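You operate a simulated robot arm through the tools that you are given. There is no shell and no other tool. Be economical: measure what you need, move in short steps, check, and stop when the job is done.

You run a simulated robot arm. Do the job below in one go: nothing can be reset, and whatever is moved stays where it is left.

Task
Unload both boards from the upper tray: the sound one to GOOD, the spoilt one to REJECT.
Fine: a spoilt board shows pale blisters or is scorched dark; tray in, guard down and latched at the end.
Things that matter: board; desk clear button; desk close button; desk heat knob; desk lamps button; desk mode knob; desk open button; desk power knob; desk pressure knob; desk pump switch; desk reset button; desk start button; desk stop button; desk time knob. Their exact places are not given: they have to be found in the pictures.

It is judged by the outcome, as a careful person would: the job done as asked, and still so three seconds after it is handed in. It fails if anything else is knocked over, pushed out of place, dropped, spilled or broken.

Robot
A 6-joint arm with a two-finger parallel gripper on a trunk, on a base that drives. Base frame: it is fixed to the floor where the robot stands at the start and does not move with it; the origin is under the middle of the robot, x ahead of it, y to its left, z up. Units: mm, rad, N and s.
With the tool pointing down near the work surface it reaches from about 320 to 800 mm from the robot's upright axis, wherever it stands. Its first joint turns from -2.897 to 2.897 rad. Places, roughly: board [1000, 1000, 500]; desk clear button [2100, -800, 1300]; desk close button [1700, -100, 1000]; desk heat knob [1700, -100, 1200]; desk lamps button [2000, -500, 1000]; desk mode knob [2100, -700, 1200]; desk open button [1900, -300, 1000]; desk power knob [2100, -800, 1200]; desk pressure knob [1900, -300, 1200]; desk pump switch [2100, -600, 1000]; desk reset button [1900, -400, 1000]; desk start button [1800, -200, 1000]; desk stop button [2100, -800, 1000]; desk time knob [2000, -500, 1200]; desk zero button [1800, -200, 1300]; green tray on the red bench [900, 1300, 800]. Payload 3.91 kg.
The tool frame sits at the grasp point between the pads (the TCP): z along the fingers, y along the line on which they close. The tips reach 30 mm beyond it. The gripper opens to 110 mm. The fingers are 20 mm wide and 10 mm thick; the gripper's body (48 by 112 mm) begins 55 mm behind the TCP.
Orientation is that of the tool frame in the base frame, as a unit quaternion [w, x, y, z]. With the fingers straight down and closing along the base's y, the tool's x points along the base's -x, its y along +y and its z along -z.

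Tools
- The arm moves only by the tool nudge_tool. Its argument "series" is a list of rows, each a list of 7 numbers: the shift along the tool's x, y, z in units of 300 mm (1.0 is 300 mm), then the turn, a rotation vector about the tool's x, y, z in units of 180 degrees (1.0 is 180 degrees), then the gripper command, from -1 (fully open) to 1 (shut), values between in proportion. In form: [[x, y, z, rx, ry, rz, hand], ...]. A call has 1 to 10 rows; each row is the pose to reach, as a shift and turn from the pose commanded when the call began, along the tool's axes at that moment. A call with a number of a shift or a turn outside -1 to 1 is refused whole. Rows are played at 5 a second. More than 50 mm and 0.15 rad between two rows, or a gripper value outside its range, and nothing of the call is played. Where a pose cannot be reached the arm comes as near as it can. A force on the tool above 60 N (or 10 N above the force at the start of the call, whichever is more), or a blocked arm, ends the call early, and 0.2 s more pass. The fingers move at their own pace (about 45 mm/s each) and stop on an object; they squeeze with about 28 N. The grip force told is the motor's: it shows also when the fingers shut on nothing. Time passes only in rows, and 0.2 s behind the last, so rows that repeat a pose let the fingers close. The reply holds the time, the measured pose of the TCP, the force on the tool along the base axes, the opening and the grip force, in the units named above and with some noise, with the torque about the TCP (base axes, N m) and any sound that the robot's microphone picked up.
- Cameras (640 x 400 px; columns grow to the right, rows downward): "scene" is now at [15.1, 151.9, 1379.8]; the picture's right is [-0.07, -1.00, 0.00], its down [-0.31, 0.02, -0.95] and it looks along [0.95, -0.07, -0.32] (base axes); focal length 272 px, centre (320, 200). "wrist" rides on the gripper at [77, 7, -114] in the tool frame; the picture's right is [-0.09, 1.00, 0.00], its down [-0.80, -0.07, -0.59] and it looks along [-0.59, -0.05, 0.80] (tool axes); focal length 270 px, centre (320, 200).
- get_image(camera): a new picture of that camera. It takes no simulated time.
- raise_lower(by): slides the trunk up (or, below 0, down) by that many mm; the arm and the scene camera ride with it, the base frame stays. It gives what a move gives, with no picture.
- base_move(legs): drives the robot by 1 to 6 legs, each [ahead, turn to the left] in mm and rad, along the robot's own axes; the way and the turn of a leg run together, so that a leg with both is an arc; at most 1500 mm and 3.142 rad a leg. The arm and the cameras ride along, it lands a little off, and it stops where it bumps. It gives what a move gives.
- aim_head(pan, tilt): turns the head with the scene camera to pan (to the left, within 2.705 rad either way) and tilt (down, from -0.506 to 1.204), counted from straight ahead of the robot. It gives what a move gives.
- pixel_to_xyz(camera, pixels): for up to 12 pixels [column, row] of the newest picture of that camera ("zoom" is the newest enlarged one), the place [x, y, z] in the base frame of the surface seen there, good to about 2 mm. It takes no simulated time.
- close_up(camera, box): a new picture of the part [left, top, right, bottom] of that camera's present view, enlarged. It takes no simulated time.
- job_done(): hands the job in; it is judged then, once.

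Go step by step. Measure first, check grasps and placings, and put right what went wrong. The budget is 80 turns and 68 pictures, counting those below and the enlarged ones. Unless the task says otherwise, let go and move clear before handing in, and close with one line.

The tools are called after ">>>" by a JSON object that holds its "api" and its "payload". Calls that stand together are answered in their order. nudge_tool: Moves the arm, as the interface text tells. Its arguments: {"type":"object","properties":{"series":{"type":"array","items":{"type":"array","items":{"type":"number"}}}},"required":["series"]} The other tools are called the same way: raise_lower (by) slides the trunk up or down; base_move (legs) drives the base; aim_head (pan, tilt) turns the head that bears the scene camera; get_image (camera) takes a picture; pixel_to_xyz (camera, pixels) gives the place of the surface under pixels of a picture; close_up (camera, box) takes an enlarged picture of a part of a camera's view; job_done () hands the job in.

At the start:

```text
t: 0.0
tool_pos: [432.0, 20.4, 1192.5]
orientation: [0.0, 0.006, 1.0, 0.0]
contact_force: [-0.3, 0.3, -0.1]
torque: [-0.01, 0.0, -0.02]
finger_gap: 110.0
grip_force: 0.2
trunk travel left (down, up): [-300.0, 310.0]
robot x, y, heading: [-2.6, 8.4, -0.0]
head pan, tilt: [-0.072, 0.321]
```

scene: 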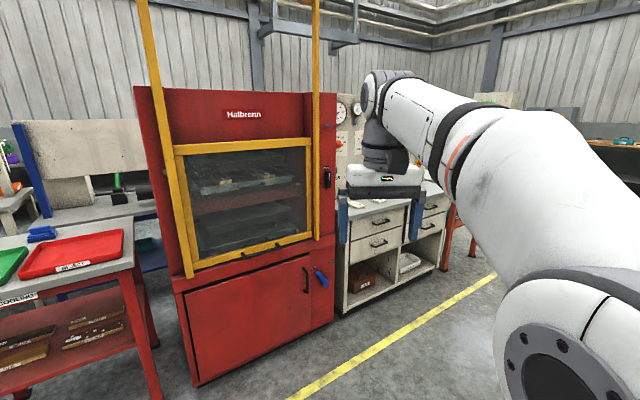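
wrist: 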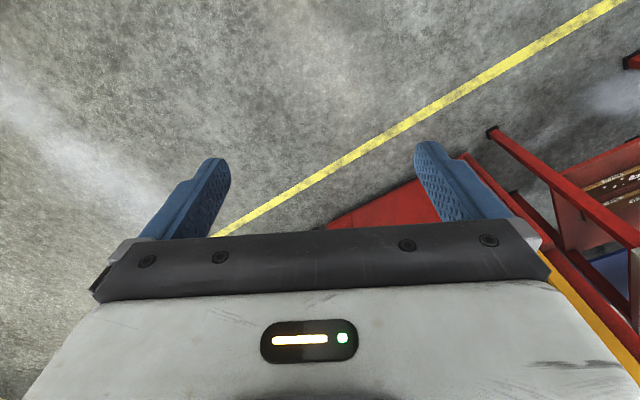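

The scene shows a red press with a yellow guard (columns 175-315), a bench with red/green trays at left and a console behind the arm at right. I'll look closer.

>>> {"api": "close_up", "payload": {"camera": "scene", "box": [140, 80, 340, 205]}}

>>> {"api": "close_up", "payload": {"camera": "scene", "box": [140, 200, 340, 325]}}

>>> {"api": "aim_head", "payload": {"pan": 0.7, "tilt": 0.4}}

>>> {"api": "get_image", "payload": {"camera": "scene"}}

```text
3.20 times, centred on (240, 142) of scene
```

zoom: 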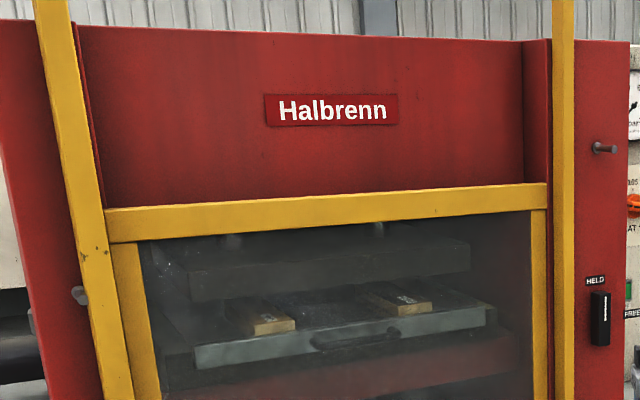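

```text
3.20 times, centred on (240, 262) of scene
```

zoom: 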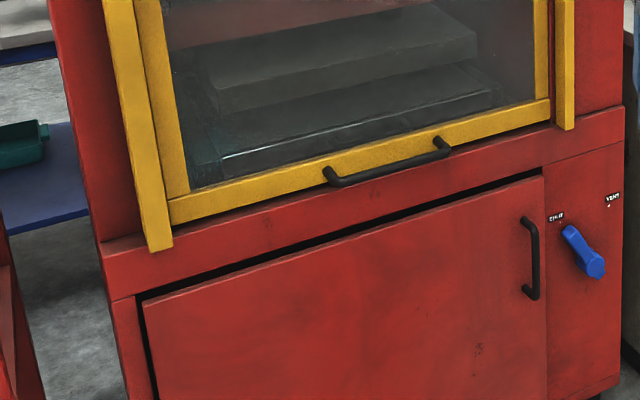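

```text
t: 1.1
tool_pos: [431.4, 20.5, 1192.0]
orientation: [-0.001, 0.006, 1.0, 0.0]
contact_force: [-0.7, 0.4, -0.9]
torque: [0.01, 0.02, -0.02]
finger_gap: 109.8
grip_force: 0.2
trunk travel left (down, up): [-300.0, 310.0]
robot x, y, heading: [-1.9, 7.0, 0.001]
head pan, tilt: [0.7, 0.4]
```

```text
63 pictures are left
```

scene: 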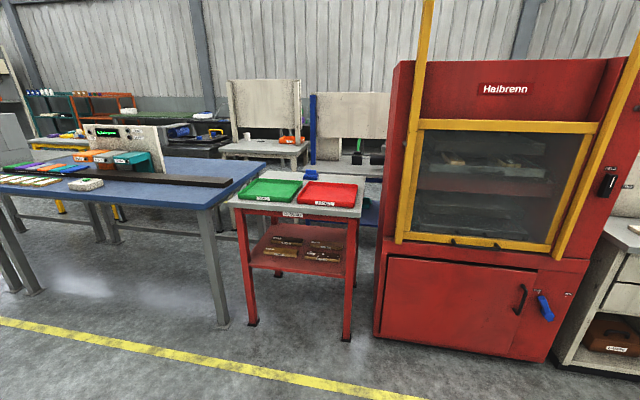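

The red-topped bench carries green/red trays; the press has a HELD latch near (608,185) and a blue vent lever near (545,308). I'll zoom on these and on the console.

>>> {"api": "close_up", "payload": {"camera": "scene", "box": [220, 140, 380, 240]}}

>>> {"api": "pixel_to_xyz", "payload": {"camera": "scene", "pixels": [[272, 190], [329, 194], [350, 215], [453, 241], [497, 246], [609, 185], [545, 308], [505, 158], [452, 160], [397, 300], [560, 265]]}}

>>> {"api": "aim_head", "payload": {"pan": -0.5, "tilt": 0.2}}

>>> {"api": "get_image", "payload": {"camera": "scene"}}

```text
4.00 times, centred on (300, 190) of scene
```

zoom: 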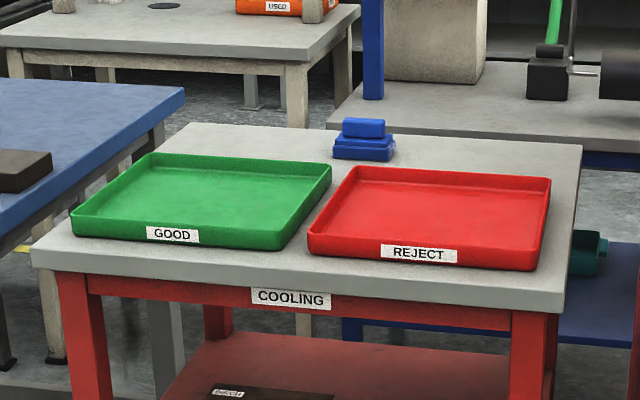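

```text
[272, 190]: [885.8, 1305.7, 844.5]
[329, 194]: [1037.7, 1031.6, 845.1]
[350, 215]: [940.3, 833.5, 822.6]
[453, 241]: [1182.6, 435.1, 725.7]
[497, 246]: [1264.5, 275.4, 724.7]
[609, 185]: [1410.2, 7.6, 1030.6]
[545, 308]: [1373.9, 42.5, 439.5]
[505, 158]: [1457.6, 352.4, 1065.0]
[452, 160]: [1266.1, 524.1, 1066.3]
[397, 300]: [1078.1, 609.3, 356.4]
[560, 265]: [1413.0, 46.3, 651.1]
```

```text
t: 2.5
tool_pos: [432.0, 19.7, 1192.2]
orientation: [0.0, 0.006, 1.0, 0.001]
contact_force: [0.1, -1.2, 0.0]
torque: [0.01, 0.03, -0.01]
finger_gap: 110.1
grip_force: 0.1
trunk travel left (down, up): [-300.0, 310.0]
robot x, y, heading: [-3.6, 4.9, 0.002]
head pan, tilt: [-0.499, 0.201]
```

```text
61 pictures are left
```

scene: 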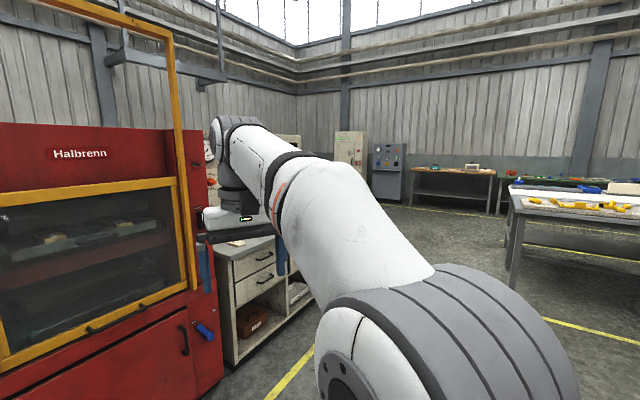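

The press front runs along (0.454,-0.891), facing about heading 0.47. I'll turn right a bit first so the arm clears the view and the console can be read.

>>> {"api": "base_move", "payload": {"legs": [[0, -0.95]]}}

>>> {"api": "aim_head", "payload": {"pan": 0.75, "tilt": 0.15}}

>>> {"api": "get_image", "payload": {"camera": "scene"}}

```text
t: 5.3
tool_pos: [270.2, -333.4, 1192.2]
orientation: [0.0, 0.45, 0.893, 0.0]
contact_force: [0.0, -0.7, 0.0]
torque: [-0.02, -0.01, 0.03]
finger_gap: 109.9
grip_force: 0.1
trunk travel left (down, up): [-300.0, 310.0]
robot x, y, heading: [8.0, 14.3, -0.922]
head pan, tilt: [-0.499, 0.201]
```

```text
t: 6.7
tool_pos: [268.6, -332.7, 1191.7]
orientation: [0.0, 0.451, 0.892, -0.001]
contact_force: [0.5, 0.6, 0.0]
torque: [0.0, 0.0, -0.02]
finger_gap: 109.9
grip_force: 0.0
trunk travel left (down, up): [-300.0, 310.0]
robot x, y, heading: [6.4, 11.8, -0.918]
head pan, tilt: [0.75, 0.15]
```

```text
60 pictures are left
```

scene: 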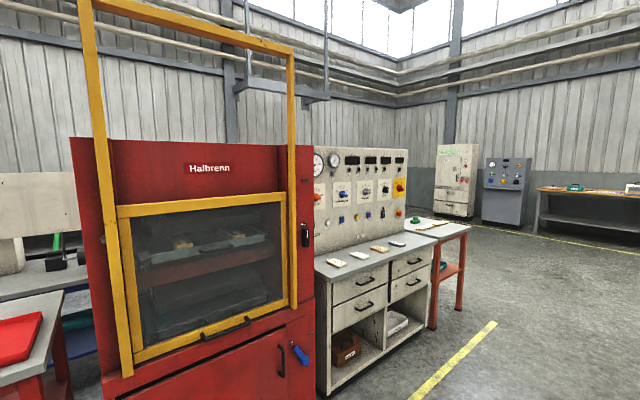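

>>> {"api": "close_up", "payload": {"camera": "scene", "box": [300, 140, 420, 215]}}

>>> {"api": "close_up", "payload": {"camera": "scene", "box": [300, 205, 420, 280]}}

>>> {"api": "close_up", "payload": {"camera": "scene", "box": [260, 180, 324, 220]}}

>>> {"api": "close_up", "payload": {"camera": "scene", "box": [130, 190, 290, 290]}}

```text
5.33 times, centred on (360, 178) of scene
```

zoom: 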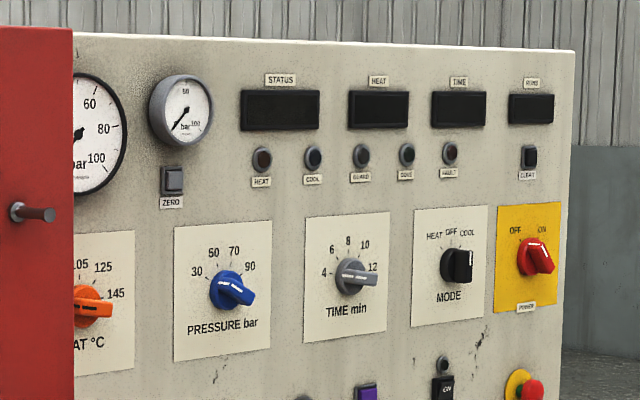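

```text
5.33 times, centred on (360, 242) of scene
```

zoom: 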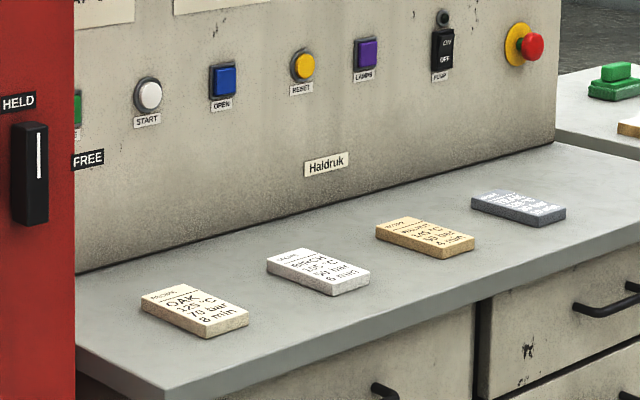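

```text
10.00 times, centred on (292, 200) of scene
```

zoom: 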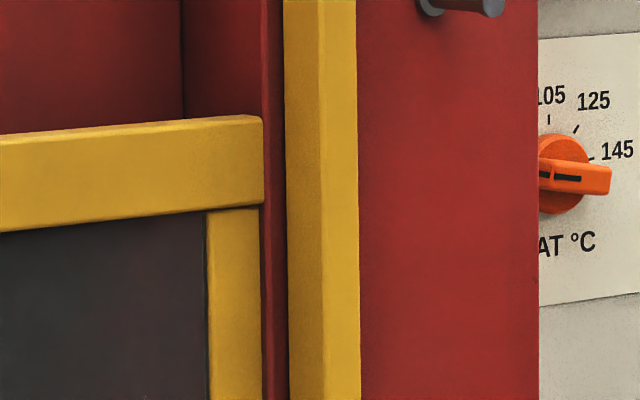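

```text
4.00 times, centred on (210, 240) of scene
```

zoom: 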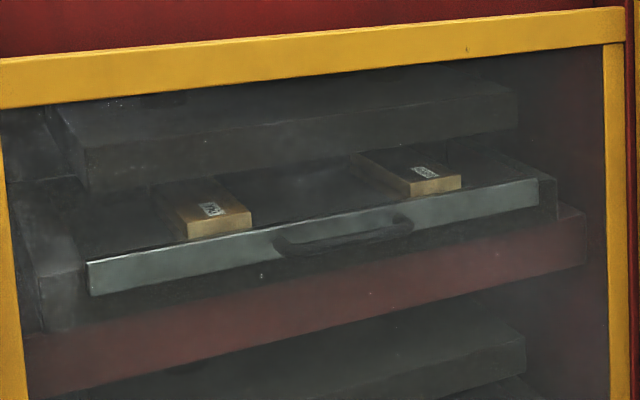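

The console is unpowered-looking (displays dark), press is open with two boards on the upper tray; the rotary latch points to HELD (up), FREE is to its right. I'll drive to in front of the press facing it.

>>> {"api": "base_move", "payload": {"legs": [[0, 0.828], [560, 0], [0, 0.561]]}}

>>> {"api": "aim_head", "payload": {"pan": -0.3, "tilt": 0.45}}

>>> {"api": "get_image", "payload": {"camera": "scene"}}

```text
t: 13.7
tool_pos: [957.8, 164.1, 1191.6]
orientation: [-0.001, -0.229, 0.973, 0.0]
contact_force: [-0.2, -0.8, 0.1]
torque: [0.04, 0.04, 0.02]
finger_gap: 110.2
grip_force: 0.0
trunk travel left (down, up): [-300.0, 310.0]
robot x, y, heading: [569.9, -38.1, 0.47]
head pan, tilt: [0.75, 0.15]
```

```text
t: 14.9
tool_pos: [956.2, 165.4, 1192.1]
orientation: [0.0, -0.23, 0.973, 0.0]
contact_force: [-0.5, -0.4, 0.3]
torque: [-0.01, 0.02, 0.02]
finger_gap: 110.1
grip_force: 0.0
trunk travel left (down, up): [-300.0, 310.0]
robot x, y, heading: [571.2, -36.3, 0.478]
head pan, tilt: [-0.3, 0.45]
```

```text
55 pictures are left
```

scene: 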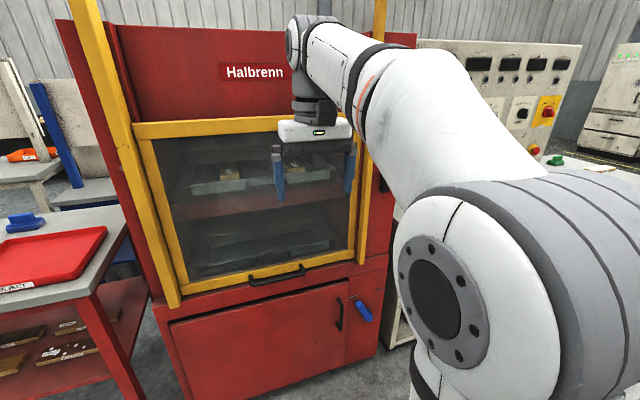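

Robot stands 745 mm in front of the press, heading 0.475. I'll turn the tool to point forward (rotation about tool y) with the opening at about 70 mm, ready for the latch.

>>> {"api": "nudge_tool", "payload": {"series": [[0, 0, 0, 0, -0.045, 0, -0.27], [0, 0, 0, 0, -0.09, 0, -0.27], [0, 0, 0, 0, -0.135, 0, -0.27], [0, 0, 0, 0, -0.18, 0, -0.27], [0, 0, 0, 0, -0.225, 0, -0.27], [0, 0, 0, 0, -0.27, 0, -0.27], [0, 0, 0, 0, -0.315, 0, -0.27], [0, 0, 0, 0, -0.36, 0, -0.27], [0, 0, 0, 0, -0.405, 0, -0.27], [0, 0, 0, 0, -0.45, 0, -0.27]]}}

>>> {"api": "nudge_tool", "payload": {"series": [[0.0, 0, 0, 0, -0.02, 0, -0.27], [0, 0, 0, 0, -0.05, 0, -0.27], [0, -0.16, 0, 0, -0.05, 0, -0.27], [0, -0.32, 0, 0, -0.05, 0, -0.27], [0, -0.48, 0, 0, -0.05, 0, -0.27], [0, -0.64, 0, 0, -0.05, 0, -0.27]]}}

>>> {"api": "get_image", "payload": {"camera": "scene"}}

>>> {"api": "get_image", "payload": {"camera": "wrist"}}

```text
t: 17.0
tool_pos: [997.0, 183.3, 1129.0]
orientation: [0.519, -0.193, 0.825, 0.118]
contact_force: [0.6, 0.0, -0.5]
torque: [0.02, 0.03, 0.02]
finger_gap: 70.2
grip_force: 0.1
trunk travel left (down, up): [-300.0, 310.0]
robot x, y, heading: [572.9, -32.9, 0.477]
head pan, tilt: [-0.3, 0.45]
stopped in row 10: the arm was blocked; the commanded pose is now the measured one
```

```text
t: 18.4
tool_pos: [1078.9, 10.5, 1132.4]
orientation: [0.583, -0.183, 0.78, 0.134]
contact_force: [0.8, 0.6, 0.3]
torque: [0.0, -0.03, 0.05]
finger_gap: 69.8
grip_force: 0.0
out of reach, approached as far as the arm can: row 3
trunk travel left (down, up): [-300.0, 310.0]
robot x, y, heading: [571.7, -31.6, 0.472]
head pan, tilt: [-0.3, 0.45]
```

```text
54 pictures are left
```

scene: 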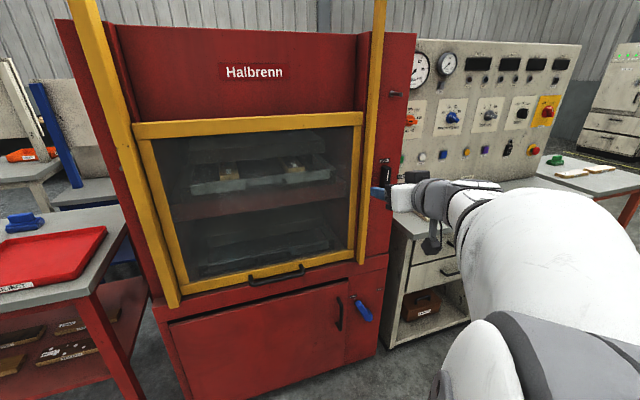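

```text
53 pictures are left
```

wrist: 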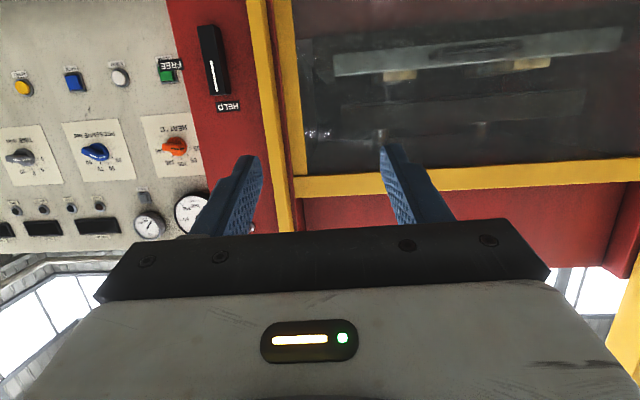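

The wrist view shows the latch (212,60) with HELD at its marked end and FREE to its side. I'll measure it, the guard handle and tray handle.

>>> {"api": "pixel_to_xyz", "payload": {"camera": "wrist", "pixels": [[207, 30], [213, 60], [219, 92], [170, 65], [228, 107], [235, 60], [284, 100], [265, 60], [224, 60], [201, 60]]}}

>>> {"api": "pixel_to_xyz", "payload": {"camera": "scene", "pixels": [[250, 281], [276, 277], [303, 269], [276, 272], [261, 182], [230, 174], [293, 169], [397, 94], [250, 126], [363, 310], [310, 250], [190, 190]]}}

>>> {"api": "close_up", "payload": {"camera": "scene", "box": [180, 120, 420, 290]}}

```text
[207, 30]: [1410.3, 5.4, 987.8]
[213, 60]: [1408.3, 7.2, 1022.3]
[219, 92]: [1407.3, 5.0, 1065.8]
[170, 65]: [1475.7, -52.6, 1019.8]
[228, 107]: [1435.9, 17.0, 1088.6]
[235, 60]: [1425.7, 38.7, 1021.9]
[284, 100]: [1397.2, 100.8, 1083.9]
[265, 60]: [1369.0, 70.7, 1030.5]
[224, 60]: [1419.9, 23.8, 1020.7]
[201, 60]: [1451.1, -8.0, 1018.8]
```

```text
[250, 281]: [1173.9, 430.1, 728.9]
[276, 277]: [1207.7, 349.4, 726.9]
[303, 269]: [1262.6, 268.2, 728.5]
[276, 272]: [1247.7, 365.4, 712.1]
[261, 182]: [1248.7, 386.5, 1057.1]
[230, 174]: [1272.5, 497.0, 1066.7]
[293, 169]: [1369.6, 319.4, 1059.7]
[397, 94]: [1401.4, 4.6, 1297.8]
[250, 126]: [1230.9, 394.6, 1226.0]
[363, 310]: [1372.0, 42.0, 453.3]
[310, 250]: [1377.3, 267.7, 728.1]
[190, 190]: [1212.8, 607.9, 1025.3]
```

```text
2.35 times, centred on (300, 205) of scene
```

zoom: 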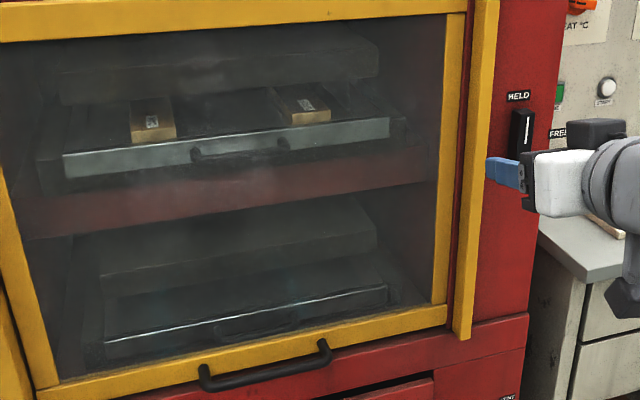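

Latch face centre is about (1409,6,1027), protruding 29 mm from the wall (s=1287 along the inward normal). I'll drive 60 mm ahead, then bring the tool in front of the latch and level it.

>>> {"api": "base_move", "payload": {"legs": [[60, 0]]}}

```text
t: 19.4
tool_pos: [1133.4, 39.1, 1131.8]
orientation: [0.583, -0.183, 0.78, 0.133]
contact_force: [-0.2, 0.3, -0.4]
torque: [0.0, -0.03, 0.01]
finger_gap: 69.8
grip_force: 0.0
trunk travel left (down, up): [-300.0, 310.0]
robot x, y, heading: [626.2, -7.1, 0.472]
head pan, tilt: [-0.3, 0.45]
```

>>> {"api": "nudge_tool", "payload": {"series": [[0.03, -0.085, 0.103, 0, 0, 0, -0.27], [0.06, -0.17, 0.206, 0, 0, 0, -0.27], [0.091, -0.256, 0.309, 0, -0.02, 0, -0.27], [0.121, -0.342, 0.411, 0, -0.045, 0, -0.27], [0.152, -0.427, 0.514, 0, -0.07, 0, -0.27], [0.182, -0.513, 0.617, 0, -0.092, 0, -0.27], [0.182, -0.513, 0.617, 0, -0.092, 0, -0.27]]}}

>>> {"api": "get_image", "payload": {"camera": "wrist"}}

```text
t: 21.0
tool_pos: [1347.6, -25.9, 1028.2]
orientation: [0.69, -0.162, 0.687, 0.159]
contact_force: [1.1, 0.5, -0.1]
torque: [0.02, -0.03, 0.0]
finger_gap: 69.8
grip_force: 0.0
trunk travel left (down, up): [-300.0, 310.0]
robot x, y, heading: [625.1, -9.3, 0.474]
head pan, tilt: [-0.3, 0.45]
```

```text
51 pictures are left
```

wrist: 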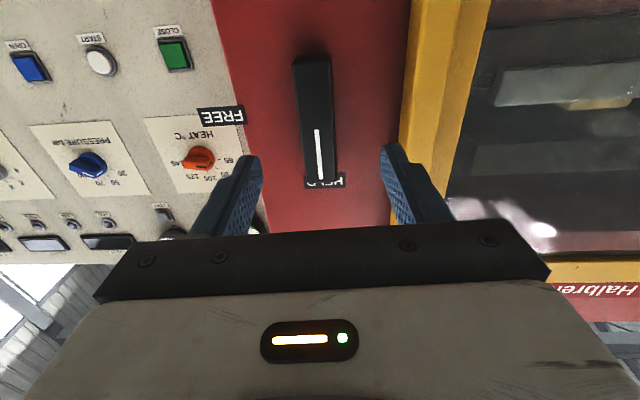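

Tool is level facing the latch, which lies between the fingers. I'll re-measure the latch.

>>> {"api": "pixel_to_xyz", "payload": {"camera": "wrist", "pixels": [[312, 62], [320, 180], [316, 120], [334, 120], [300, 120], [360, 120], [296, 64], [330, 62]]}}

```text
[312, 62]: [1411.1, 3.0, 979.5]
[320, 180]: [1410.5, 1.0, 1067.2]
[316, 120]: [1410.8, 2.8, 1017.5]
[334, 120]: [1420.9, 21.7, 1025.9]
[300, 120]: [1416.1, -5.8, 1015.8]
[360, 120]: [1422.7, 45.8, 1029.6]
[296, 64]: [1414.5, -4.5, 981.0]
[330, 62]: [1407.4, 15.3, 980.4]
```

Latch is 24 mm wide centred at z 1023; the tool is aligned. I advance 60 mm and close.

>>> {"api": "nudge_tool", "payload": {"series": [[0.008, -0.004, 0.1, 0, 0, 0, -0.27], [0.016, -0.005, 0.2, 0, 0, 0, -0.27], [0.016, -0.005, 0.2, 0, 0, 0, 0.5], [0.016, -0.005, 0.2, 0, 0, 0, 1], [0.016, -0.005, 0.2, 0, 0, 0, 1], [0.016, -0.005, 0.2, 0, 0, 0, 1], [0.016, -0.005, 0.2, 0, 0, 0, 1]]}}

```text
t: 22.6
tool_pos: [1401.6, -1.0, 1021.2]
orientation: [0.69, -0.162, 0.688, 0.157]
contact_force: [-1.4, 3.8, -1.5]
torque: [0.21, 0.18, 1.05]
finger_gap: 25.5
grip_force: 45.3
trunk travel left (down, up): [-300.0, 310.0]
robot x, y, heading: [621.6, -6.9, 0.475]
head pan, tilt: [-0.3, 0.45]
```

Gripped the latch (gap 25.5). Now turn it clockwise 90°.

>>> {"api": "nudge_tool", "payload": {"series": [[0, 0, 0, 0, 0, 0.045, 1], [0, 0, 0, 0, 0, 0.09, 1], [0, 0, 0, 0, 0, 0.135, 1], [0, 0, 0, 0, 0, 0.18, 1], [0, 0, 0, 0, 0, 0.225, 1], [0, 0, 0, 0, 0, 0.27, 1], [0, 0, 0, 0, 0, 0.315, 1], [0, 0, 0, 0, 0, 0.36, 1], [0, 0, 0, 0, 0, 0.405, 1], [0, 0, 0, 0, 0, 0.45, 1]]}}

```text
t: 24.8
tool_pos: [1402.5, -3.4, 1019.5]
orientation: [0.42, 0.326, 0.628, 0.568]
contact_force: [1.0, 3.6, -19.9]
torque: [0.14, -0.3, 0.56]
finger_gap: 24.9
grip_force: 45.1
trunk travel left (down, up): [-300.0, 310.0]
robot x, y, heading: [622.4, -6.9, 0.473]
head pan, tilt: [-0.3, 0.45]
```

>>> {"api": "nudge_tool", "payload": {"series": [[0, 0, 0, 0, 0, 0.025, 1], [0, 0, 0, 0, 0, 0.05, 1], [0, 0, 0, 0, 0, 0.05, 1]]}}

>>> {"api": "get_image", "payload": {"camera": "wrist"}}

```text
t: 25.6
tool_pos: [1402.7, -2.4, 1018.0]
orientation: [0.375, 0.373, 0.602, 0.598]
contact_force: [-4.6, 6.9, -25.1]
torque: [-0.14, 0.17, -0.75]
finger_gap: 24.6
grip_force: 45.4
trunk travel left (down, up): [-300.0, 310.0]
robot x, y, heading: [626.8, -11.4, 0.477]
head pan, tilt: [-0.3, 0.45]
```

```text
50 pictures are left
```

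wrist: 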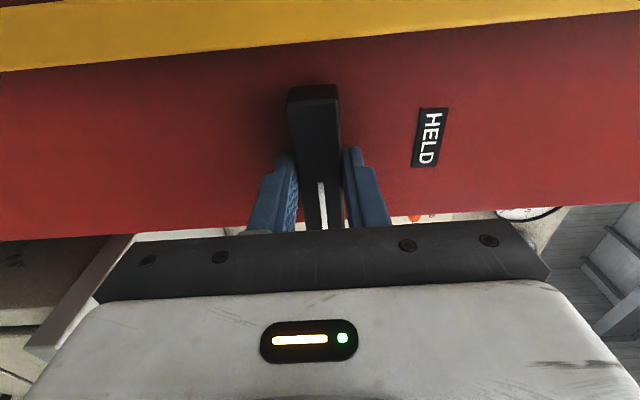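

Latch now points to FREE. I'll release, back off 110 mm, and shift left towards the guard handle's line (t≈240).

>>> {"api": "nudge_tool", "payload": {"series": [[0, 0, 0, 0, 0, 0, 0.2], [0, 0, 0, 0, 0, 0, -0.2], [0, 0, 0, 0, 0, 0, -0.27], [0, 0, -0.12, 0, 0, 0, -0.27], [0, 0, -0.25, 0, 0, 0, -0.27], [0, 0, -0.37, 0, 0, 0, -0.27]]}}

>>> {"api": "nudge_tool", "payload": {"series": [[0.15, 0, 0, 0, 0, 0, -0.27], [0.3, 0, 0, 0, 0, 0, -0.27], [0.45, 0, 0, 0, 0, 0, -0.27], [0.6, 0, 0, 0, 0, 0, -0.27], [0.75, 0, 0, 0, 0, 0, -0.27], [0.9, 0, 0, 0, 0, 0, -0.27], [0.99, 0, 0, 0, 0, 0, -0.27]]}}

>>> {"api": "get_image", "payload": {"camera": "scene"}}

```text
t: 27.0
tool_pos: [1300.8, -53.9, 1024.3]
orientation: [0.377, 0.372, 0.601, 0.599]
contact_force: [-0.3, -1.0, 0.1]
torque: [0.0, -0.02, 0.0]
finger_gap: 69.7
grip_force: 0.0
trunk travel left (down, up): [-300.0, 310.0]
robot x, y, heading: [624.7, -7.9, 0.477]
head pan, tilt: [-0.3, 0.45]
```

```text
t: 28.6
tool_pos: [1167.0, 216.1, 1022.3]
orientation: [0.376, 0.371, 0.601, 0.6]
contact_force: [-0.7, 1.0, 0.5]
torque: [0.03, -0.02, 0.06]
finger_gap: 69.9
grip_force: 0.0
trunk travel left (down, up): [-300.0, 310.0]
robot x, y, heading: [622.4, -7.0, 0.474]
head pan, tilt: [-0.3, 0.45]
```

```text
49 pictures are left
```

scene: 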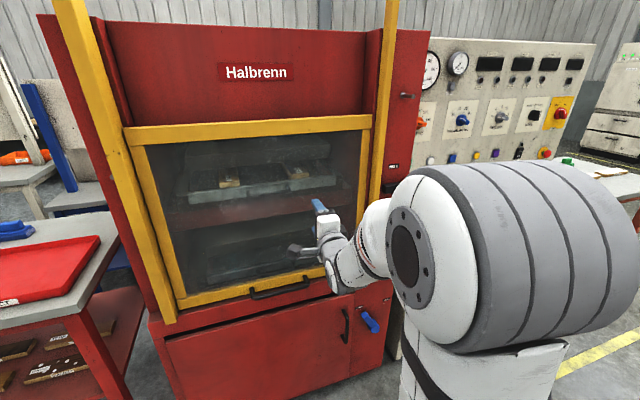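

TCP is at t≈337, z 1022; handle centre t≈240, z≈727. I'll shift left 97 mm and lower the trunk 294 mm, then check by wrist camera.

>>> {"api": "nudge_tool", "payload": {"series": [[0.16, 0, 0, 0, 0, 0, -0.27], [0.32, 0, 0, 0, 0, 0, -0.27]]}}

>>> {"api": "raise_lower", "payload": {"by": -294}}

>>> {"api": "get_image", "payload": {"camera": "wrist"}}

>>> {"api": "get_image", "payload": {"camera": "scene"}}

```text
t: 29.2
tool_pos: [1128.8, 300.0, 1019.4]
orientation: [0.376, 0.372, 0.601, 0.599]
contact_force: [-0.2, 0.7, -0.1]
torque: [0.05, -0.04, 0.04]
finger_gap: 69.8
grip_force: 0.0
trunk travel left (down, up): [-300.0, 310.0]
robot x, y, heading: [625.5, -8.4, 0.475]
head pan, tilt: [-0.3, 0.45]
```

```text
t: 32.1
tool_pos: [1130.4, 297.8, 726.4]
orientation: [0.376, 0.372, 0.6, 0.6]
contact_force: [-0.1, 0.4, -0.1]
torque: [-0.02, 0.0, -0.03]
finger_gap: 69.8
grip_force: 0.2
trunk travel left (down, up): [-6.0, 604.0]
robot x, y, heading: [625.8, -5.1, 0.474]
head pan, tilt: [-0.3, 0.45]
```

```text
48 pictures are left
```

wrist: 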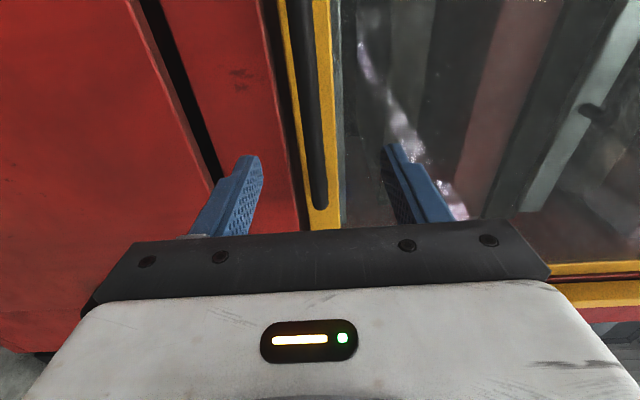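

```text
47 pictures are left
```

scene: 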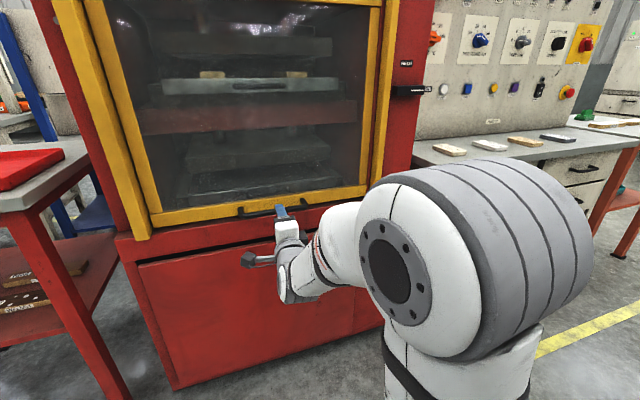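

The handle bar runs between the fingers (wrist 298-320). Measure it.

>>> {"api": "pixel_to_xyz", "payload": {"camera": "wrist", "pixels": [[310, 60], [313, 120], [318, 180], [320, 203], [333, 120], [298, 150], [285, 150], [305, 120], [320, 120], [345, 120], [245, 200]]}}

```text
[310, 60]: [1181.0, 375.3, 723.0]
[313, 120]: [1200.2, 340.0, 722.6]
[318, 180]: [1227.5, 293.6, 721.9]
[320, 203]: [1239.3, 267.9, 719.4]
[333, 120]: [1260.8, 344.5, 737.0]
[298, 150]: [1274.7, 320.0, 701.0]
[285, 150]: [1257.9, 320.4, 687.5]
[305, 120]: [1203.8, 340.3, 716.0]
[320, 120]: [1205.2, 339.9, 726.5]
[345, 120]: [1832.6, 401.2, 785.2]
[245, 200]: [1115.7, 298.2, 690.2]
```

Bar is at z≈722, s≈1224-1238. I'll narrow to 40 mm, advance 80 mm, and close.

>>> {"api": "nudge_tool", "payload": {"series": [[0, -0.013, 0, 0, 0, 0, 0.27], [0, -0.013, 0.09, 0, 0, 0, 0.27], [0, -0.013, 0.18, 0, 0, 0, 0.27], [0, -0.013, 0.267, 0, 0, 0, 0.27], [0, -0.013, 0.267, 0, 0, 0, 1], [0, -0.013, 0.267, 0, 0, 0, 1], [0, -0.013, 0.267, 0, 0, 0, 1], [0, -0.013, 0.267, 0, 0, 0, 1]]}}

```text
t: 33.9
tool_pos: [1201.0, 335.0, 720.3]
orientation: [0.376, 0.373, 0.601, 0.599]
contact_force: [-0.2, 0.8, -3.1]
torque: [0.29, 0.31, 0.04]
finger_gap: 15.7
grip_force: 45.1
trunk travel left (down, up): [-6.0, 604.0]
robot x, y, heading: [622.5, -7.2, 0.478]
head pan, tilt: [-0.3, 0.45]
```

Gripped the 15 mm bar. Lift by trunk a bit as a test.

>>> {"api": "raise_lower", "payload": {"by": 60}}

>>> {"api": "get_image", "payload": {"camera": "scene"}}

```text
t: 34.9
tool_pos: [1200.5, 335.0, 782.4]
orientation: [0.377, 0.372, 0.599, 0.601]
contact_force: [2.3, 1.0, 2.7]
torque: [0.22, 0.28, 0.01]
finger_gap: 15.8
grip_force: 44.7
trunk travel left (down, up): [-66.0, 544.0]
robot x, y, heading: [626.9, -12.4, 0.472]
head pan, tilt: [-0.3, 0.45]
```

```text
46 pictures are left
```

scene: 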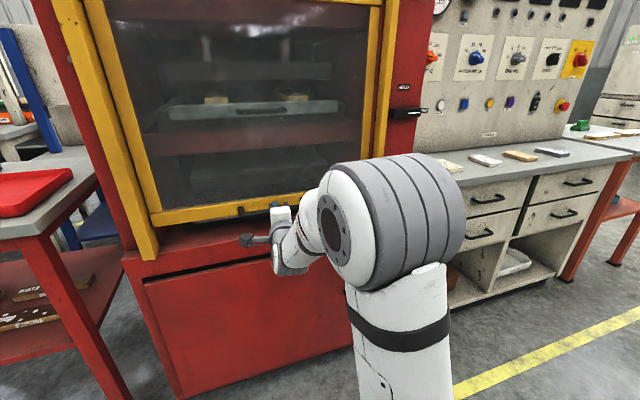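

The guard moves easily. Continue raising.

>>> {"api": "raise_lower", "payload": {"by": 250}}

>>> {"api": "raise_lower", "payload": {"by": 230}}

>>> {"api": "get_image", "payload": {"camera": "scene"}}

```text
t: 37.5
tool_pos: [1200.8, 336.0, 1031.7]
orientation: [0.377, 0.372, 0.6, 0.6]
contact_force: [-0.1, 0.4, 1.4]
torque: [0.28, 0.28, 0.03]
finger_gap: 16.0
grip_force: 45.4
trunk travel left (down, up): [-316.0, 294.0]
robot x, y, heading: [623.9, -10.9, 0.475]
head pan, tilt: [-0.3, 0.45]
```

```text
t: 39.9
tool_pos: [1201.2, 336.7, 1260.3]
orientation: [0.376, 0.372, 0.6, 0.6]
contact_force: [-0.4, 0.4, 0.9]
torque: [0.28, 0.24, 0.04]
finger_gap: 15.5
grip_force: 45.0
trunk travel left (down, up): [-546.0, 64.0]
robot x, y, heading: [624.3, -7.9, 0.476]
head pan, tilt: [-0.3, 0.45]
```

```text
45 pictures are left
```

scene: 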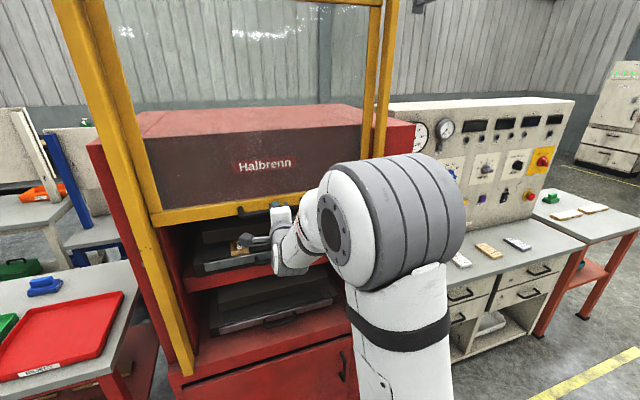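

Guard is up (handle z≈1260) with almost no load. I'll loosen the fingers slightly with the lower finger still under the bar to see if it stays up.

>>> {"api": "nudge_tool", "payload": {"series": [[0, 0, 0, 0, 0, 0, 0.4], [0, 0, 0, 0, 0, 0, 0.4], [0, 0, 0, 0, 0, 0, 0.4], [0, -0.02, 0, 0, 0, 0, 0.4], [0, -0.02, 0, 0, 0, 0, 0.4], [0, -0.02, 0, 0, 0, 0, 0.4], [0, -0.02, 0, 0, 0, 0, 0.4]]}}

>>> {"api": "get_image", "payload": {"camera": "wrist"}}

```text
t: 41.5
tool_pos: [1201.0, 334.6, 1254.6]
orientation: [0.377, 0.372, 0.6, 0.599]
contact_force: [0.5, -0.2, 0.3]
torque: [0.0, -0.01, 0.02]
finger_gap: 33.1
grip_force: 0.1
trunk travel left (down, up): [-546.0, 64.0]
robot x, y, heading: [621.6, -6.0, 0.473]
head pan, tilt: [-0.3, 0.45]
```

```text
44 pictures are left
```

wrist: 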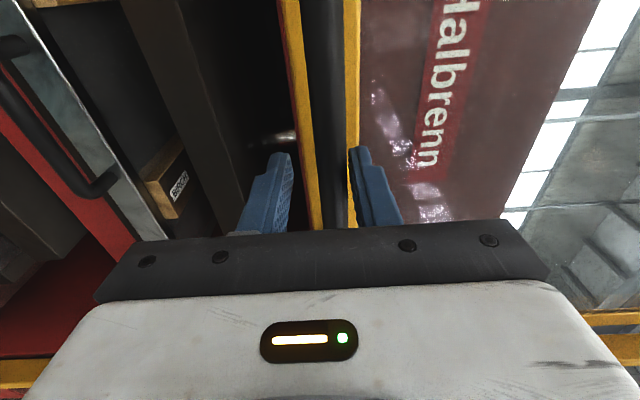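

It stays up with no support. Back off 120 mm, then measure bar height and the tray.

>>> {"api": "nudge_tool", "payload": {"series": [[0, 0, -0.13, 0, 0, 0, 0.4], [0, 0, -0.27, 0, 0, 0, 0], [0, 0, -0.4, 0, 0, 0, -0.27]]}}

>>> {"api": "get_image", "payload": {"camera": "wrist"}}

>>> {"api": "pixel_to_xyz", "payload": {"camera": "wrist", "pixels": [[320, 120], [320, 60]]}}

>>> {"api": "get_image", "payload": {"camera": "scene"}}

```text
t: 42.3
tool_pos: [1090.3, 282.8, 1255.1]
orientation: [0.377, 0.372, 0.599, 0.6]
contact_force: [0.5, -0.1, 0.8]
torque: [-0.01, 0.0, 0.01]
finger_gap: 70.0
grip_force: 0.0
trunk travel left (down, up): [-546.0, 64.0]
robot x, y, heading: [622.5, -7.9, 0.474]
head pan, tilt: [-0.3, 0.45]
```

```text
43 pictures are left
```

wrist: 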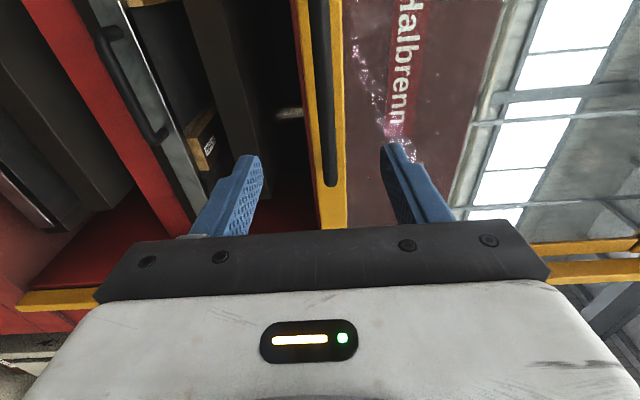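

```text
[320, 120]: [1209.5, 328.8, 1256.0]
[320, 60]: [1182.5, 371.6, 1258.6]
```

```text
42 pictures are left
```

scene: 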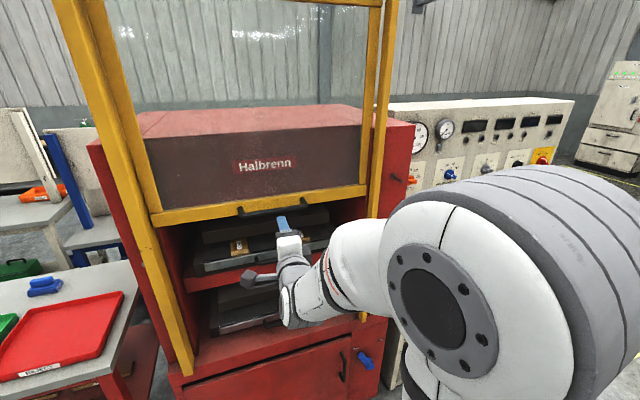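

>>> {"api": "pixel_to_xyz", "payload": {"camera": "wrist", "pixels": [[103, 40], [120, 75], [140, 110], [158, 138], [186, 150], [203, 125], [205, 150], [327, 120], [160, 100]]}}

>>> {"api": "close_up", "payload": {"camera": "scene", "box": [180, 190, 340, 290]}}

>>> {"api": "pixel_to_xyz", "payload": {"camera": "scene", "pixels": [[235, 265], [205, 271], [238, 248], [250, 262], [325, 245], [247, 209]]}}

```text
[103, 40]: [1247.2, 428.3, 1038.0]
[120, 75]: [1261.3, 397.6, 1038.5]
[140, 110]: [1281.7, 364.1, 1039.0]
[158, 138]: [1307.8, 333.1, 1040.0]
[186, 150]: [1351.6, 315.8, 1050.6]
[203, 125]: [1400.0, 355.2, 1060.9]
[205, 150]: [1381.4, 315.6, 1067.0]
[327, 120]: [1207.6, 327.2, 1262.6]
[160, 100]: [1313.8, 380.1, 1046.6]
```

```text
4.00 times, centred on (260, 240) of scene
```

zoom: 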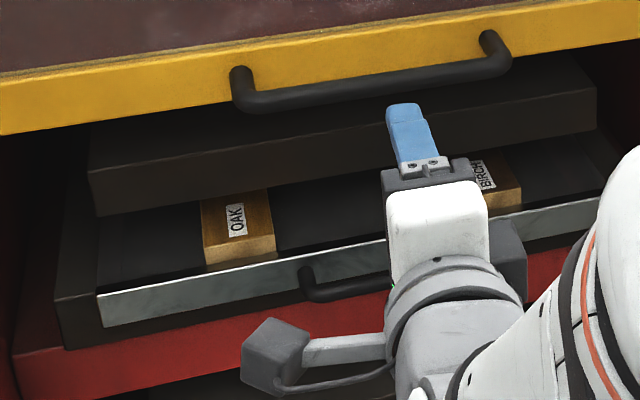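

```text
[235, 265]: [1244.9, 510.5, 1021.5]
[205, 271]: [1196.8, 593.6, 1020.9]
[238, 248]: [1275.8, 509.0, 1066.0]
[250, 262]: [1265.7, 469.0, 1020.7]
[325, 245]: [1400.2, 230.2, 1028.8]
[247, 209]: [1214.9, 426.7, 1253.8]
```

Tray handle bar is at about s 1305-1317, t 160-305, z≈1034. Lower the trunk 221 mm and look.

>>> {"api": "raise_lower", "payload": {"by": -221}}

>>> {"api": "get_image", "payload": {"camera": "wrist"}}

>>> {"api": "pixel_to_xyz", "payload": {"camera": "wrist", "pixels": [[320, 120], [320, 140], [320, 90], [270, 120], [285, 120], [300, 120], [310, 120], [330, 120], [345, 120], [360, 120], [400, 120], [440, 120]]}}

```text
t: 44.7
tool_pos: [1092.1, 282.4, 1034.0]
orientation: [0.376, 0.373, 0.601, 0.599]
contact_force: [-0.7, -0.4, -0.2]
torque: [-0.02, -0.01, 0.01]
finger_gap: 70.1
grip_force: 0.1
trunk travel left (down, up): [-325.0, 285.0]
robot x, y, heading: [620.6, -7.8, 0.475]
head pan, tilt: [-0.3, 0.45]
```

```text
40 pictures are left
```

wrist: 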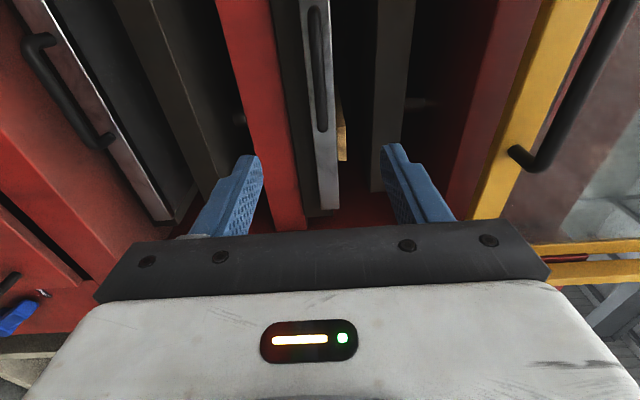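

```text
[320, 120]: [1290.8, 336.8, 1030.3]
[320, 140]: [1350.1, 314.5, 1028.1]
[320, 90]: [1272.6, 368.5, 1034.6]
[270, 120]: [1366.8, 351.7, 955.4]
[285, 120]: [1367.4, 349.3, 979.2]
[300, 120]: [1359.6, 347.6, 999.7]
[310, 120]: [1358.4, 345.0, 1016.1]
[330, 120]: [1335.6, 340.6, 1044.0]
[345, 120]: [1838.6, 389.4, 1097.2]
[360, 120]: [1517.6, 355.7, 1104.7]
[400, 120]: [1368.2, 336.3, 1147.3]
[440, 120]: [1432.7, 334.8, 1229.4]
```

Handle is centred between the fingers (z≈1031). Advance 202 mm with 40 mm opening and close.

>>> {"api": "nudge_tool", "payload": {"series": [[0, -0.01, 0.13, 0, 0, 0, 0.27], [0, -0.01, 0.26, 0, 0, 0, 0.27], [0, -0.01, 0.4, 0, 0, 0, 0.27], [0, -0.01, 0.53, 0, 0, 0, 0.27], [0, -0.01, 0.673, 0, 0, 0, 0.27], [0, -0.01, 0.673, 0, 0, 0, 1], [0, -0.01, 0.673, 0, 0, 0, 1], [0, -0.01, 0.673, 0, 0, 0, 1], [0, -0.01, 0.673, 0, 0, 0, 1]]}}

```text
t: 46.7
tool_pos: [1272.7, 374.2, 1033.8]
orientation: [0.377, 0.37, 0.598, 0.602]
contact_force: [5.5, 2.4, 24.1]
torque: [0.36, 0.03, -0.25]
finger_gap: 13.8
grip_force: 44.3
trunk travel left (down, up): [-325.0, 285.0]
robot x, y, heading: [625.3, -10.9, 0.472]
head pan, tilt: [-0.3, 0.45]
```

Gripped the tray handle; slightly loaded vertically (24 N), so I relieve by 2-3 mm and pull out slowly.

>>> {"api": "nudge_tool", "payload": {"series": [[0, 0.008, 0, 0, 0, 0, 1], [0, 0.008, -0.07, 0, 0, 0, 1], [0, 0.008, -0.14, 0, 0, 0, 1], [0, 0.008, -0.21, 0, 0, 0, 1], [0, 0.008, -0.28, 0, 0, 0, 1], [0, 0.008, -0.35, 0, 0, 0, 1], [0, 0.008, -0.42, 0, 0, 0, 1], [0, 0.008, -0.5, 0, 0, 0, 1]]}}

>>> {"api": "get_image", "payload": {"camera": "scene"}}

```text
t: 48.5
tool_pos: [1139.7, 299.7, 1033.8]
orientation: [0.376, 0.374, 0.599, 0.599]
contact_force: [13.9, -30.5, 5.5]
torque: [0.13, 0.03, -0.33]
finger_gap: 14.0
grip_force: 45.3
trunk travel left (down, up): [-325.0, 285.0]
robot x, y, heading: [626.1, -10.9, 0.479]
head pan, tilt: [-0.3, 0.45]
```

```text
39 pictures are left
```

scene: 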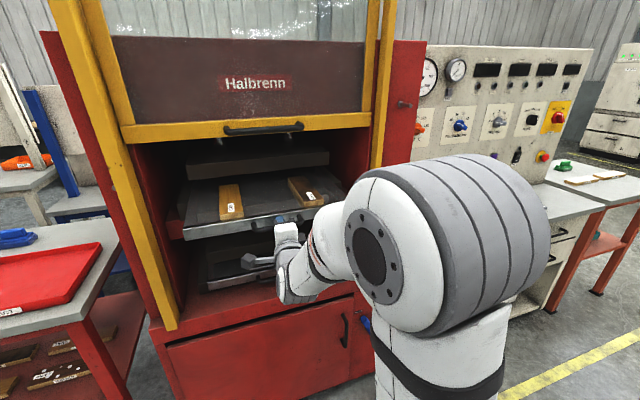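

The tray has slid out ~152 mm. Zoom to see whether boards are clear.

>>> {"api": "close_up", "payload": {"camera": "scene", "box": [170, 130, 346, 240]}}

>>> {"api": "pixel_to_xyz", "payload": {"camera": "zoom", "pixels": [[180, 320], [270, 310], [175, 198], [245, 195], [500, 285], [555, 260], [425, 180], [485, 172], [60, 370], [635, 255], [600, 110], [90, 150]]}}

```text
3.64 times, centred on (258, 185) of scene
```

zoom: 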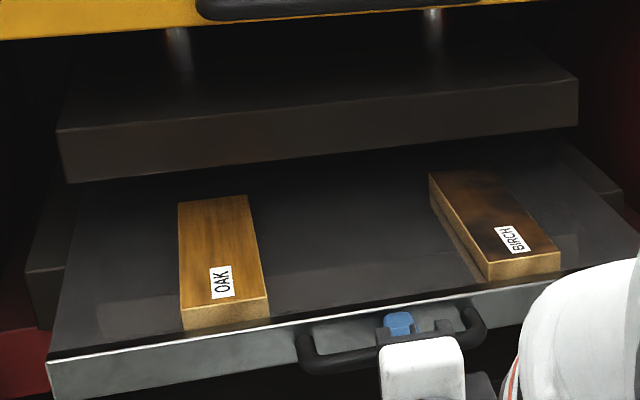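

```text
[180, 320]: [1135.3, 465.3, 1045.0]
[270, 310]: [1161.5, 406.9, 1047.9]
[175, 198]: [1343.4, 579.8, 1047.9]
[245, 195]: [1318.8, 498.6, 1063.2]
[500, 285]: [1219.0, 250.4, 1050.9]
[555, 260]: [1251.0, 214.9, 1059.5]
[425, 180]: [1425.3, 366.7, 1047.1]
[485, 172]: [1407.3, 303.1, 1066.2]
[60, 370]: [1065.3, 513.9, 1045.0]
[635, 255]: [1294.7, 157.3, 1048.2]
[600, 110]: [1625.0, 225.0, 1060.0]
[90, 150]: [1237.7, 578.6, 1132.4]
```

BIRCH looks scorched, OAK sound so far; the tray's true axis is heading ≈0.51. Boards are still partly under the guard plane, so I pull ~110 mm more, correcting sideways.

>>> {"api": "nudge_tool", "payload": {"series": [[-0.018, 0, 0, 0, 0, 0, 1], [-0.02, 0, -0.06, 0, 0, 0, 1], [-0.022, 0, -0.12, 0, 0, 0, 1], [-0.024, 0, -0.18, 0, 0, 0, 1], [-0.026, 0, -0.24, 0, 0, 0, 1], [-0.029, 0, -0.3, 0, 0, 0, 1], [-0.031, 0, -0.367, 0, 0, 0, 1]]}}

>>> {"api": "get_image", "payload": {"camera": "scene"}}

```text
t: 50.2
tool_pos: [1065.0, 260.6, 1033.7]
orientation: [0.372, 0.381, 0.609, 0.588]
contact_force: [3.9, -11.3, -15.5]
torque: [0.04, 0.2, -1.21]
finger_gap: 13.9
grip_force: 45.0
out of reach, approached as far as the arm can: row 6, 7
trunk travel left (down, up): [-325.0, 285.0]
robot x, y, heading: [625.9, -10.4, 0.47]
head pan, tilt: [-0.3, 0.45]
stopped in row 7: the force on the tool passed its limit (the readings are from after the stop); the commanded pose is now the measured one
```

```text
37 pictures are left
```

scene: 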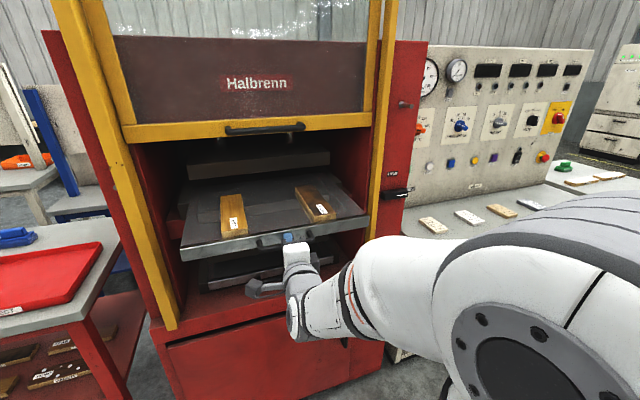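

Tray is out ~237 mm, boards fully exposed. I open the gripper and back the base off 90 mm to disengage.

>>> {"api": "nudge_tool", "payload": {"series": [[0, 0, 0, 0, 0, 0, 0.6], [0, 0, 0, 0, 0, 0, 0.2], [0, 0, 0, 0, 0, 0, 0.1], [0, 0, 0, 0, 0, 0, 0.1]]}}

>>> {"api": "base_move", "payload": {"legs": [[-120, 0.03]]}}

>>> {"api": "close_up", "payload": {"camera": "scene", "box": [160, 140, 400, 290]}}

```text
t: 51.2
tool_pos: [1064.5, 262.5, 1036.3]
orientation: [0.373, 0.377, 0.607, 0.592]
contact_force: [-0.1, -0.2, -0.8]
torque: [0.01, -0.01, 0.0]
finger_gap: 49.5
grip_force: 0.0
trunk travel left (down, up): [-325.0, 285.0]
robot x, y, heading: [625.1, -7.4, 0.474]
head pan, tilt: [-0.3, 0.45]
```

```text
t: 52.5
tool_pos: [955.0, 220.6, 1038.3]
orientation: [0.365, 0.371, 0.614, 0.594]
contact_force: [-0.9, 0.2, -0.8]
torque: [0.0, -0.01, 0.0]
finger_gap: 49.3
grip_force: 0.0
trunk travel left (down, up): [-325.0, 285.0]
robot x, y, heading: [515.6, -60.5, 0.505]
head pan, tilt: [-0.3, 0.45]
```

```text
2.67 times, centred on (280, 215) of scene
```

zoom: 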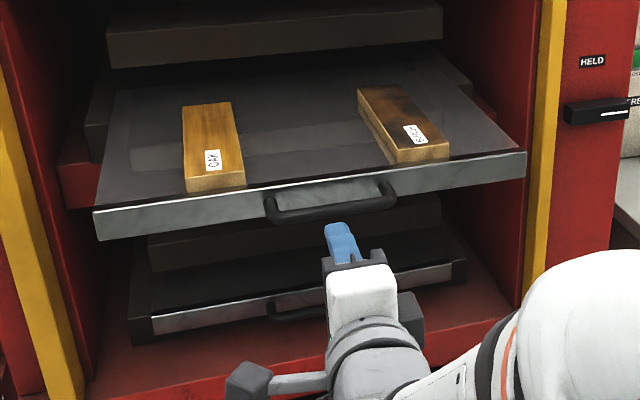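

BIRCH is visibly dark-scorched; OAK looks clean. I raise the trunk 160 mm and unroll the tool.

>>> {"api": "raise_lower", "payload": {"by": 160}}

>>> {"api": "nudge_tool", "payload": {"series": [[0, 0, 0, 0, 0, -0.0475, -1], [0, 0, 0, 0, 0, -0.095, -1], [0, 0, 0, 0, 0, -0.1425, -1], [0, 0, 0, 0, 0, -0.19, -1], [0, 0, 0, 0, 0, -0.2375, -1], [0, 0, 0, 0, 0, -0.285, -1], [0, 0, 0, 0, 0, -0.3325, -1], [0, 0, 0, 0, 0, -0.38, -1], [0, 0, 0, 0, 0, -0.4275, -1], [0, 0, 0, 0, 0, -0.475, -1]]}}

```text
t: 54.3
tool_pos: [954.7, 219.9, 1199.8]
orientation: [0.364, 0.371, 0.614, 0.594]
contact_force: [-0.2, -0.5, -0.4]
torque: [0.01, 0.02, 0.02]
finger_gap: 49.2
grip_force: 0.0
trunk travel left (down, up): [-485.0, 125.0]
robot x, y, heading: [519.8, -61.3, 0.497]
head pan, tilt: [-0.3, 0.45]
```

```text
t: 56.5
tool_pos: [954.5, 220.1, 1199.2]
orientation: [0.671, -0.146, 0.702, 0.19]
contact_force: [0.6, -0.1, -0.6]
torque: [0.01, 0.01, 0.02]
finger_gap: 110.0
grip_force: 0.1
trunk travel left (down, up): [-485.0, 125.0]
robot x, y, heading: [518.8, -59.6, 0.501]
head pan, tilt: [-0.3, 0.45]
```

Now pitch the tool to 30° off vertical facing heading 0.51, then drive ahead 120 mm.

>>> {"api": "nudge_tool", "payload": {"series": [[0, 0, 0, 0, 0.041, -0.003, -1], [0, 0, 0, 0, 0.081, -0.006, -1], [0, 0, 0, 0.001, 0.122, -0.01, -1], [0, 0, 0, 0.002, 0.162, -0.013, -1], [0, 0, 0, 0.002, 0.203, -0.016, -1], [0, 0, 0, 0.002, 0.244, -0.019, -1], [0, 0, 0, 0.003, 0.285, -0.022, -1], [0, 0, 0, 0.003, 0.325, -0.0256, -1]]}}

>>> {"api": "base_move", "payload": {"legs": [[120, 0.01]]}}

>>> {"api": "get_image", "payload": {"camera": "wrist"}}

>>> {"api": "get_image", "payload": {"camera": "scene"}}

```text
t: 58.3
tool_pos: [932.1, 247.5, 1180.9]
orientation: [0.268, -0.234, 0.934, 0.042]
contact_force: [-0.1, 0.6, -0.4]
torque: [0.02, 0.01, -0.01]
finger_gap: 109.7
grip_force: 0.0
out of reach, approached as far as the arm can: row 5, 6, 7, 8
trunk travel left (down, up): [-485.0, 125.0]
robot x, y, heading: [519.6, -56.7, 0.5]
head pan, tilt: [-0.3, 0.45]
```

```text
t: 59.5
tool_pos: [1035.9, 311.8, 1181.1]
orientation: [0.267, -0.241, 0.932, 0.044]
contact_force: [0.2, -0.2, 0.4]
torque: [0.0, -0.01, 0.04]
finger_gap: 110.0
grip_force: 0.0
trunk travel left (down, up): [-485.0, 125.0]
robot x, y, heading: [626.2, -6.5, 0.512]
head pan, tilt: [-0.3, 0.45]
```

```text
35 pictures are left
```

wrist: 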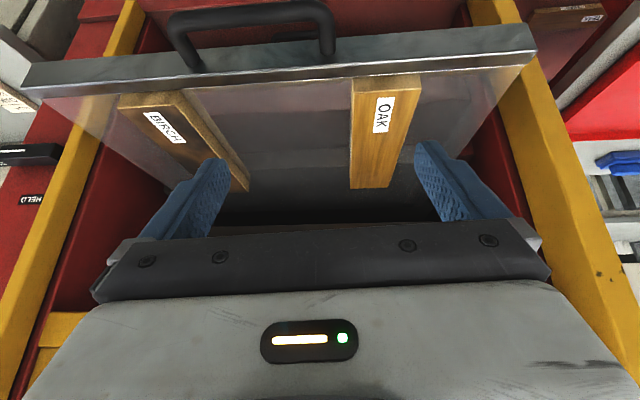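

```text
34 pictures are left
```

scene: 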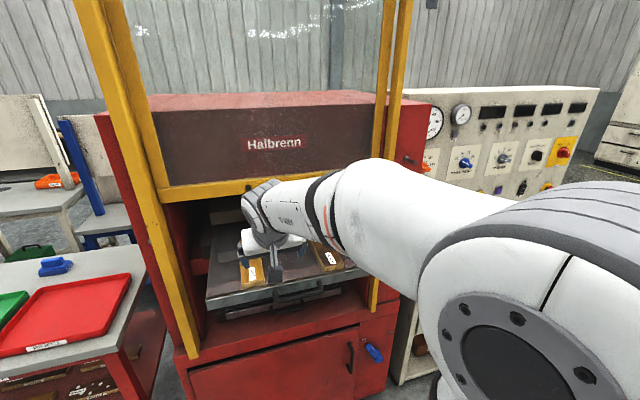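

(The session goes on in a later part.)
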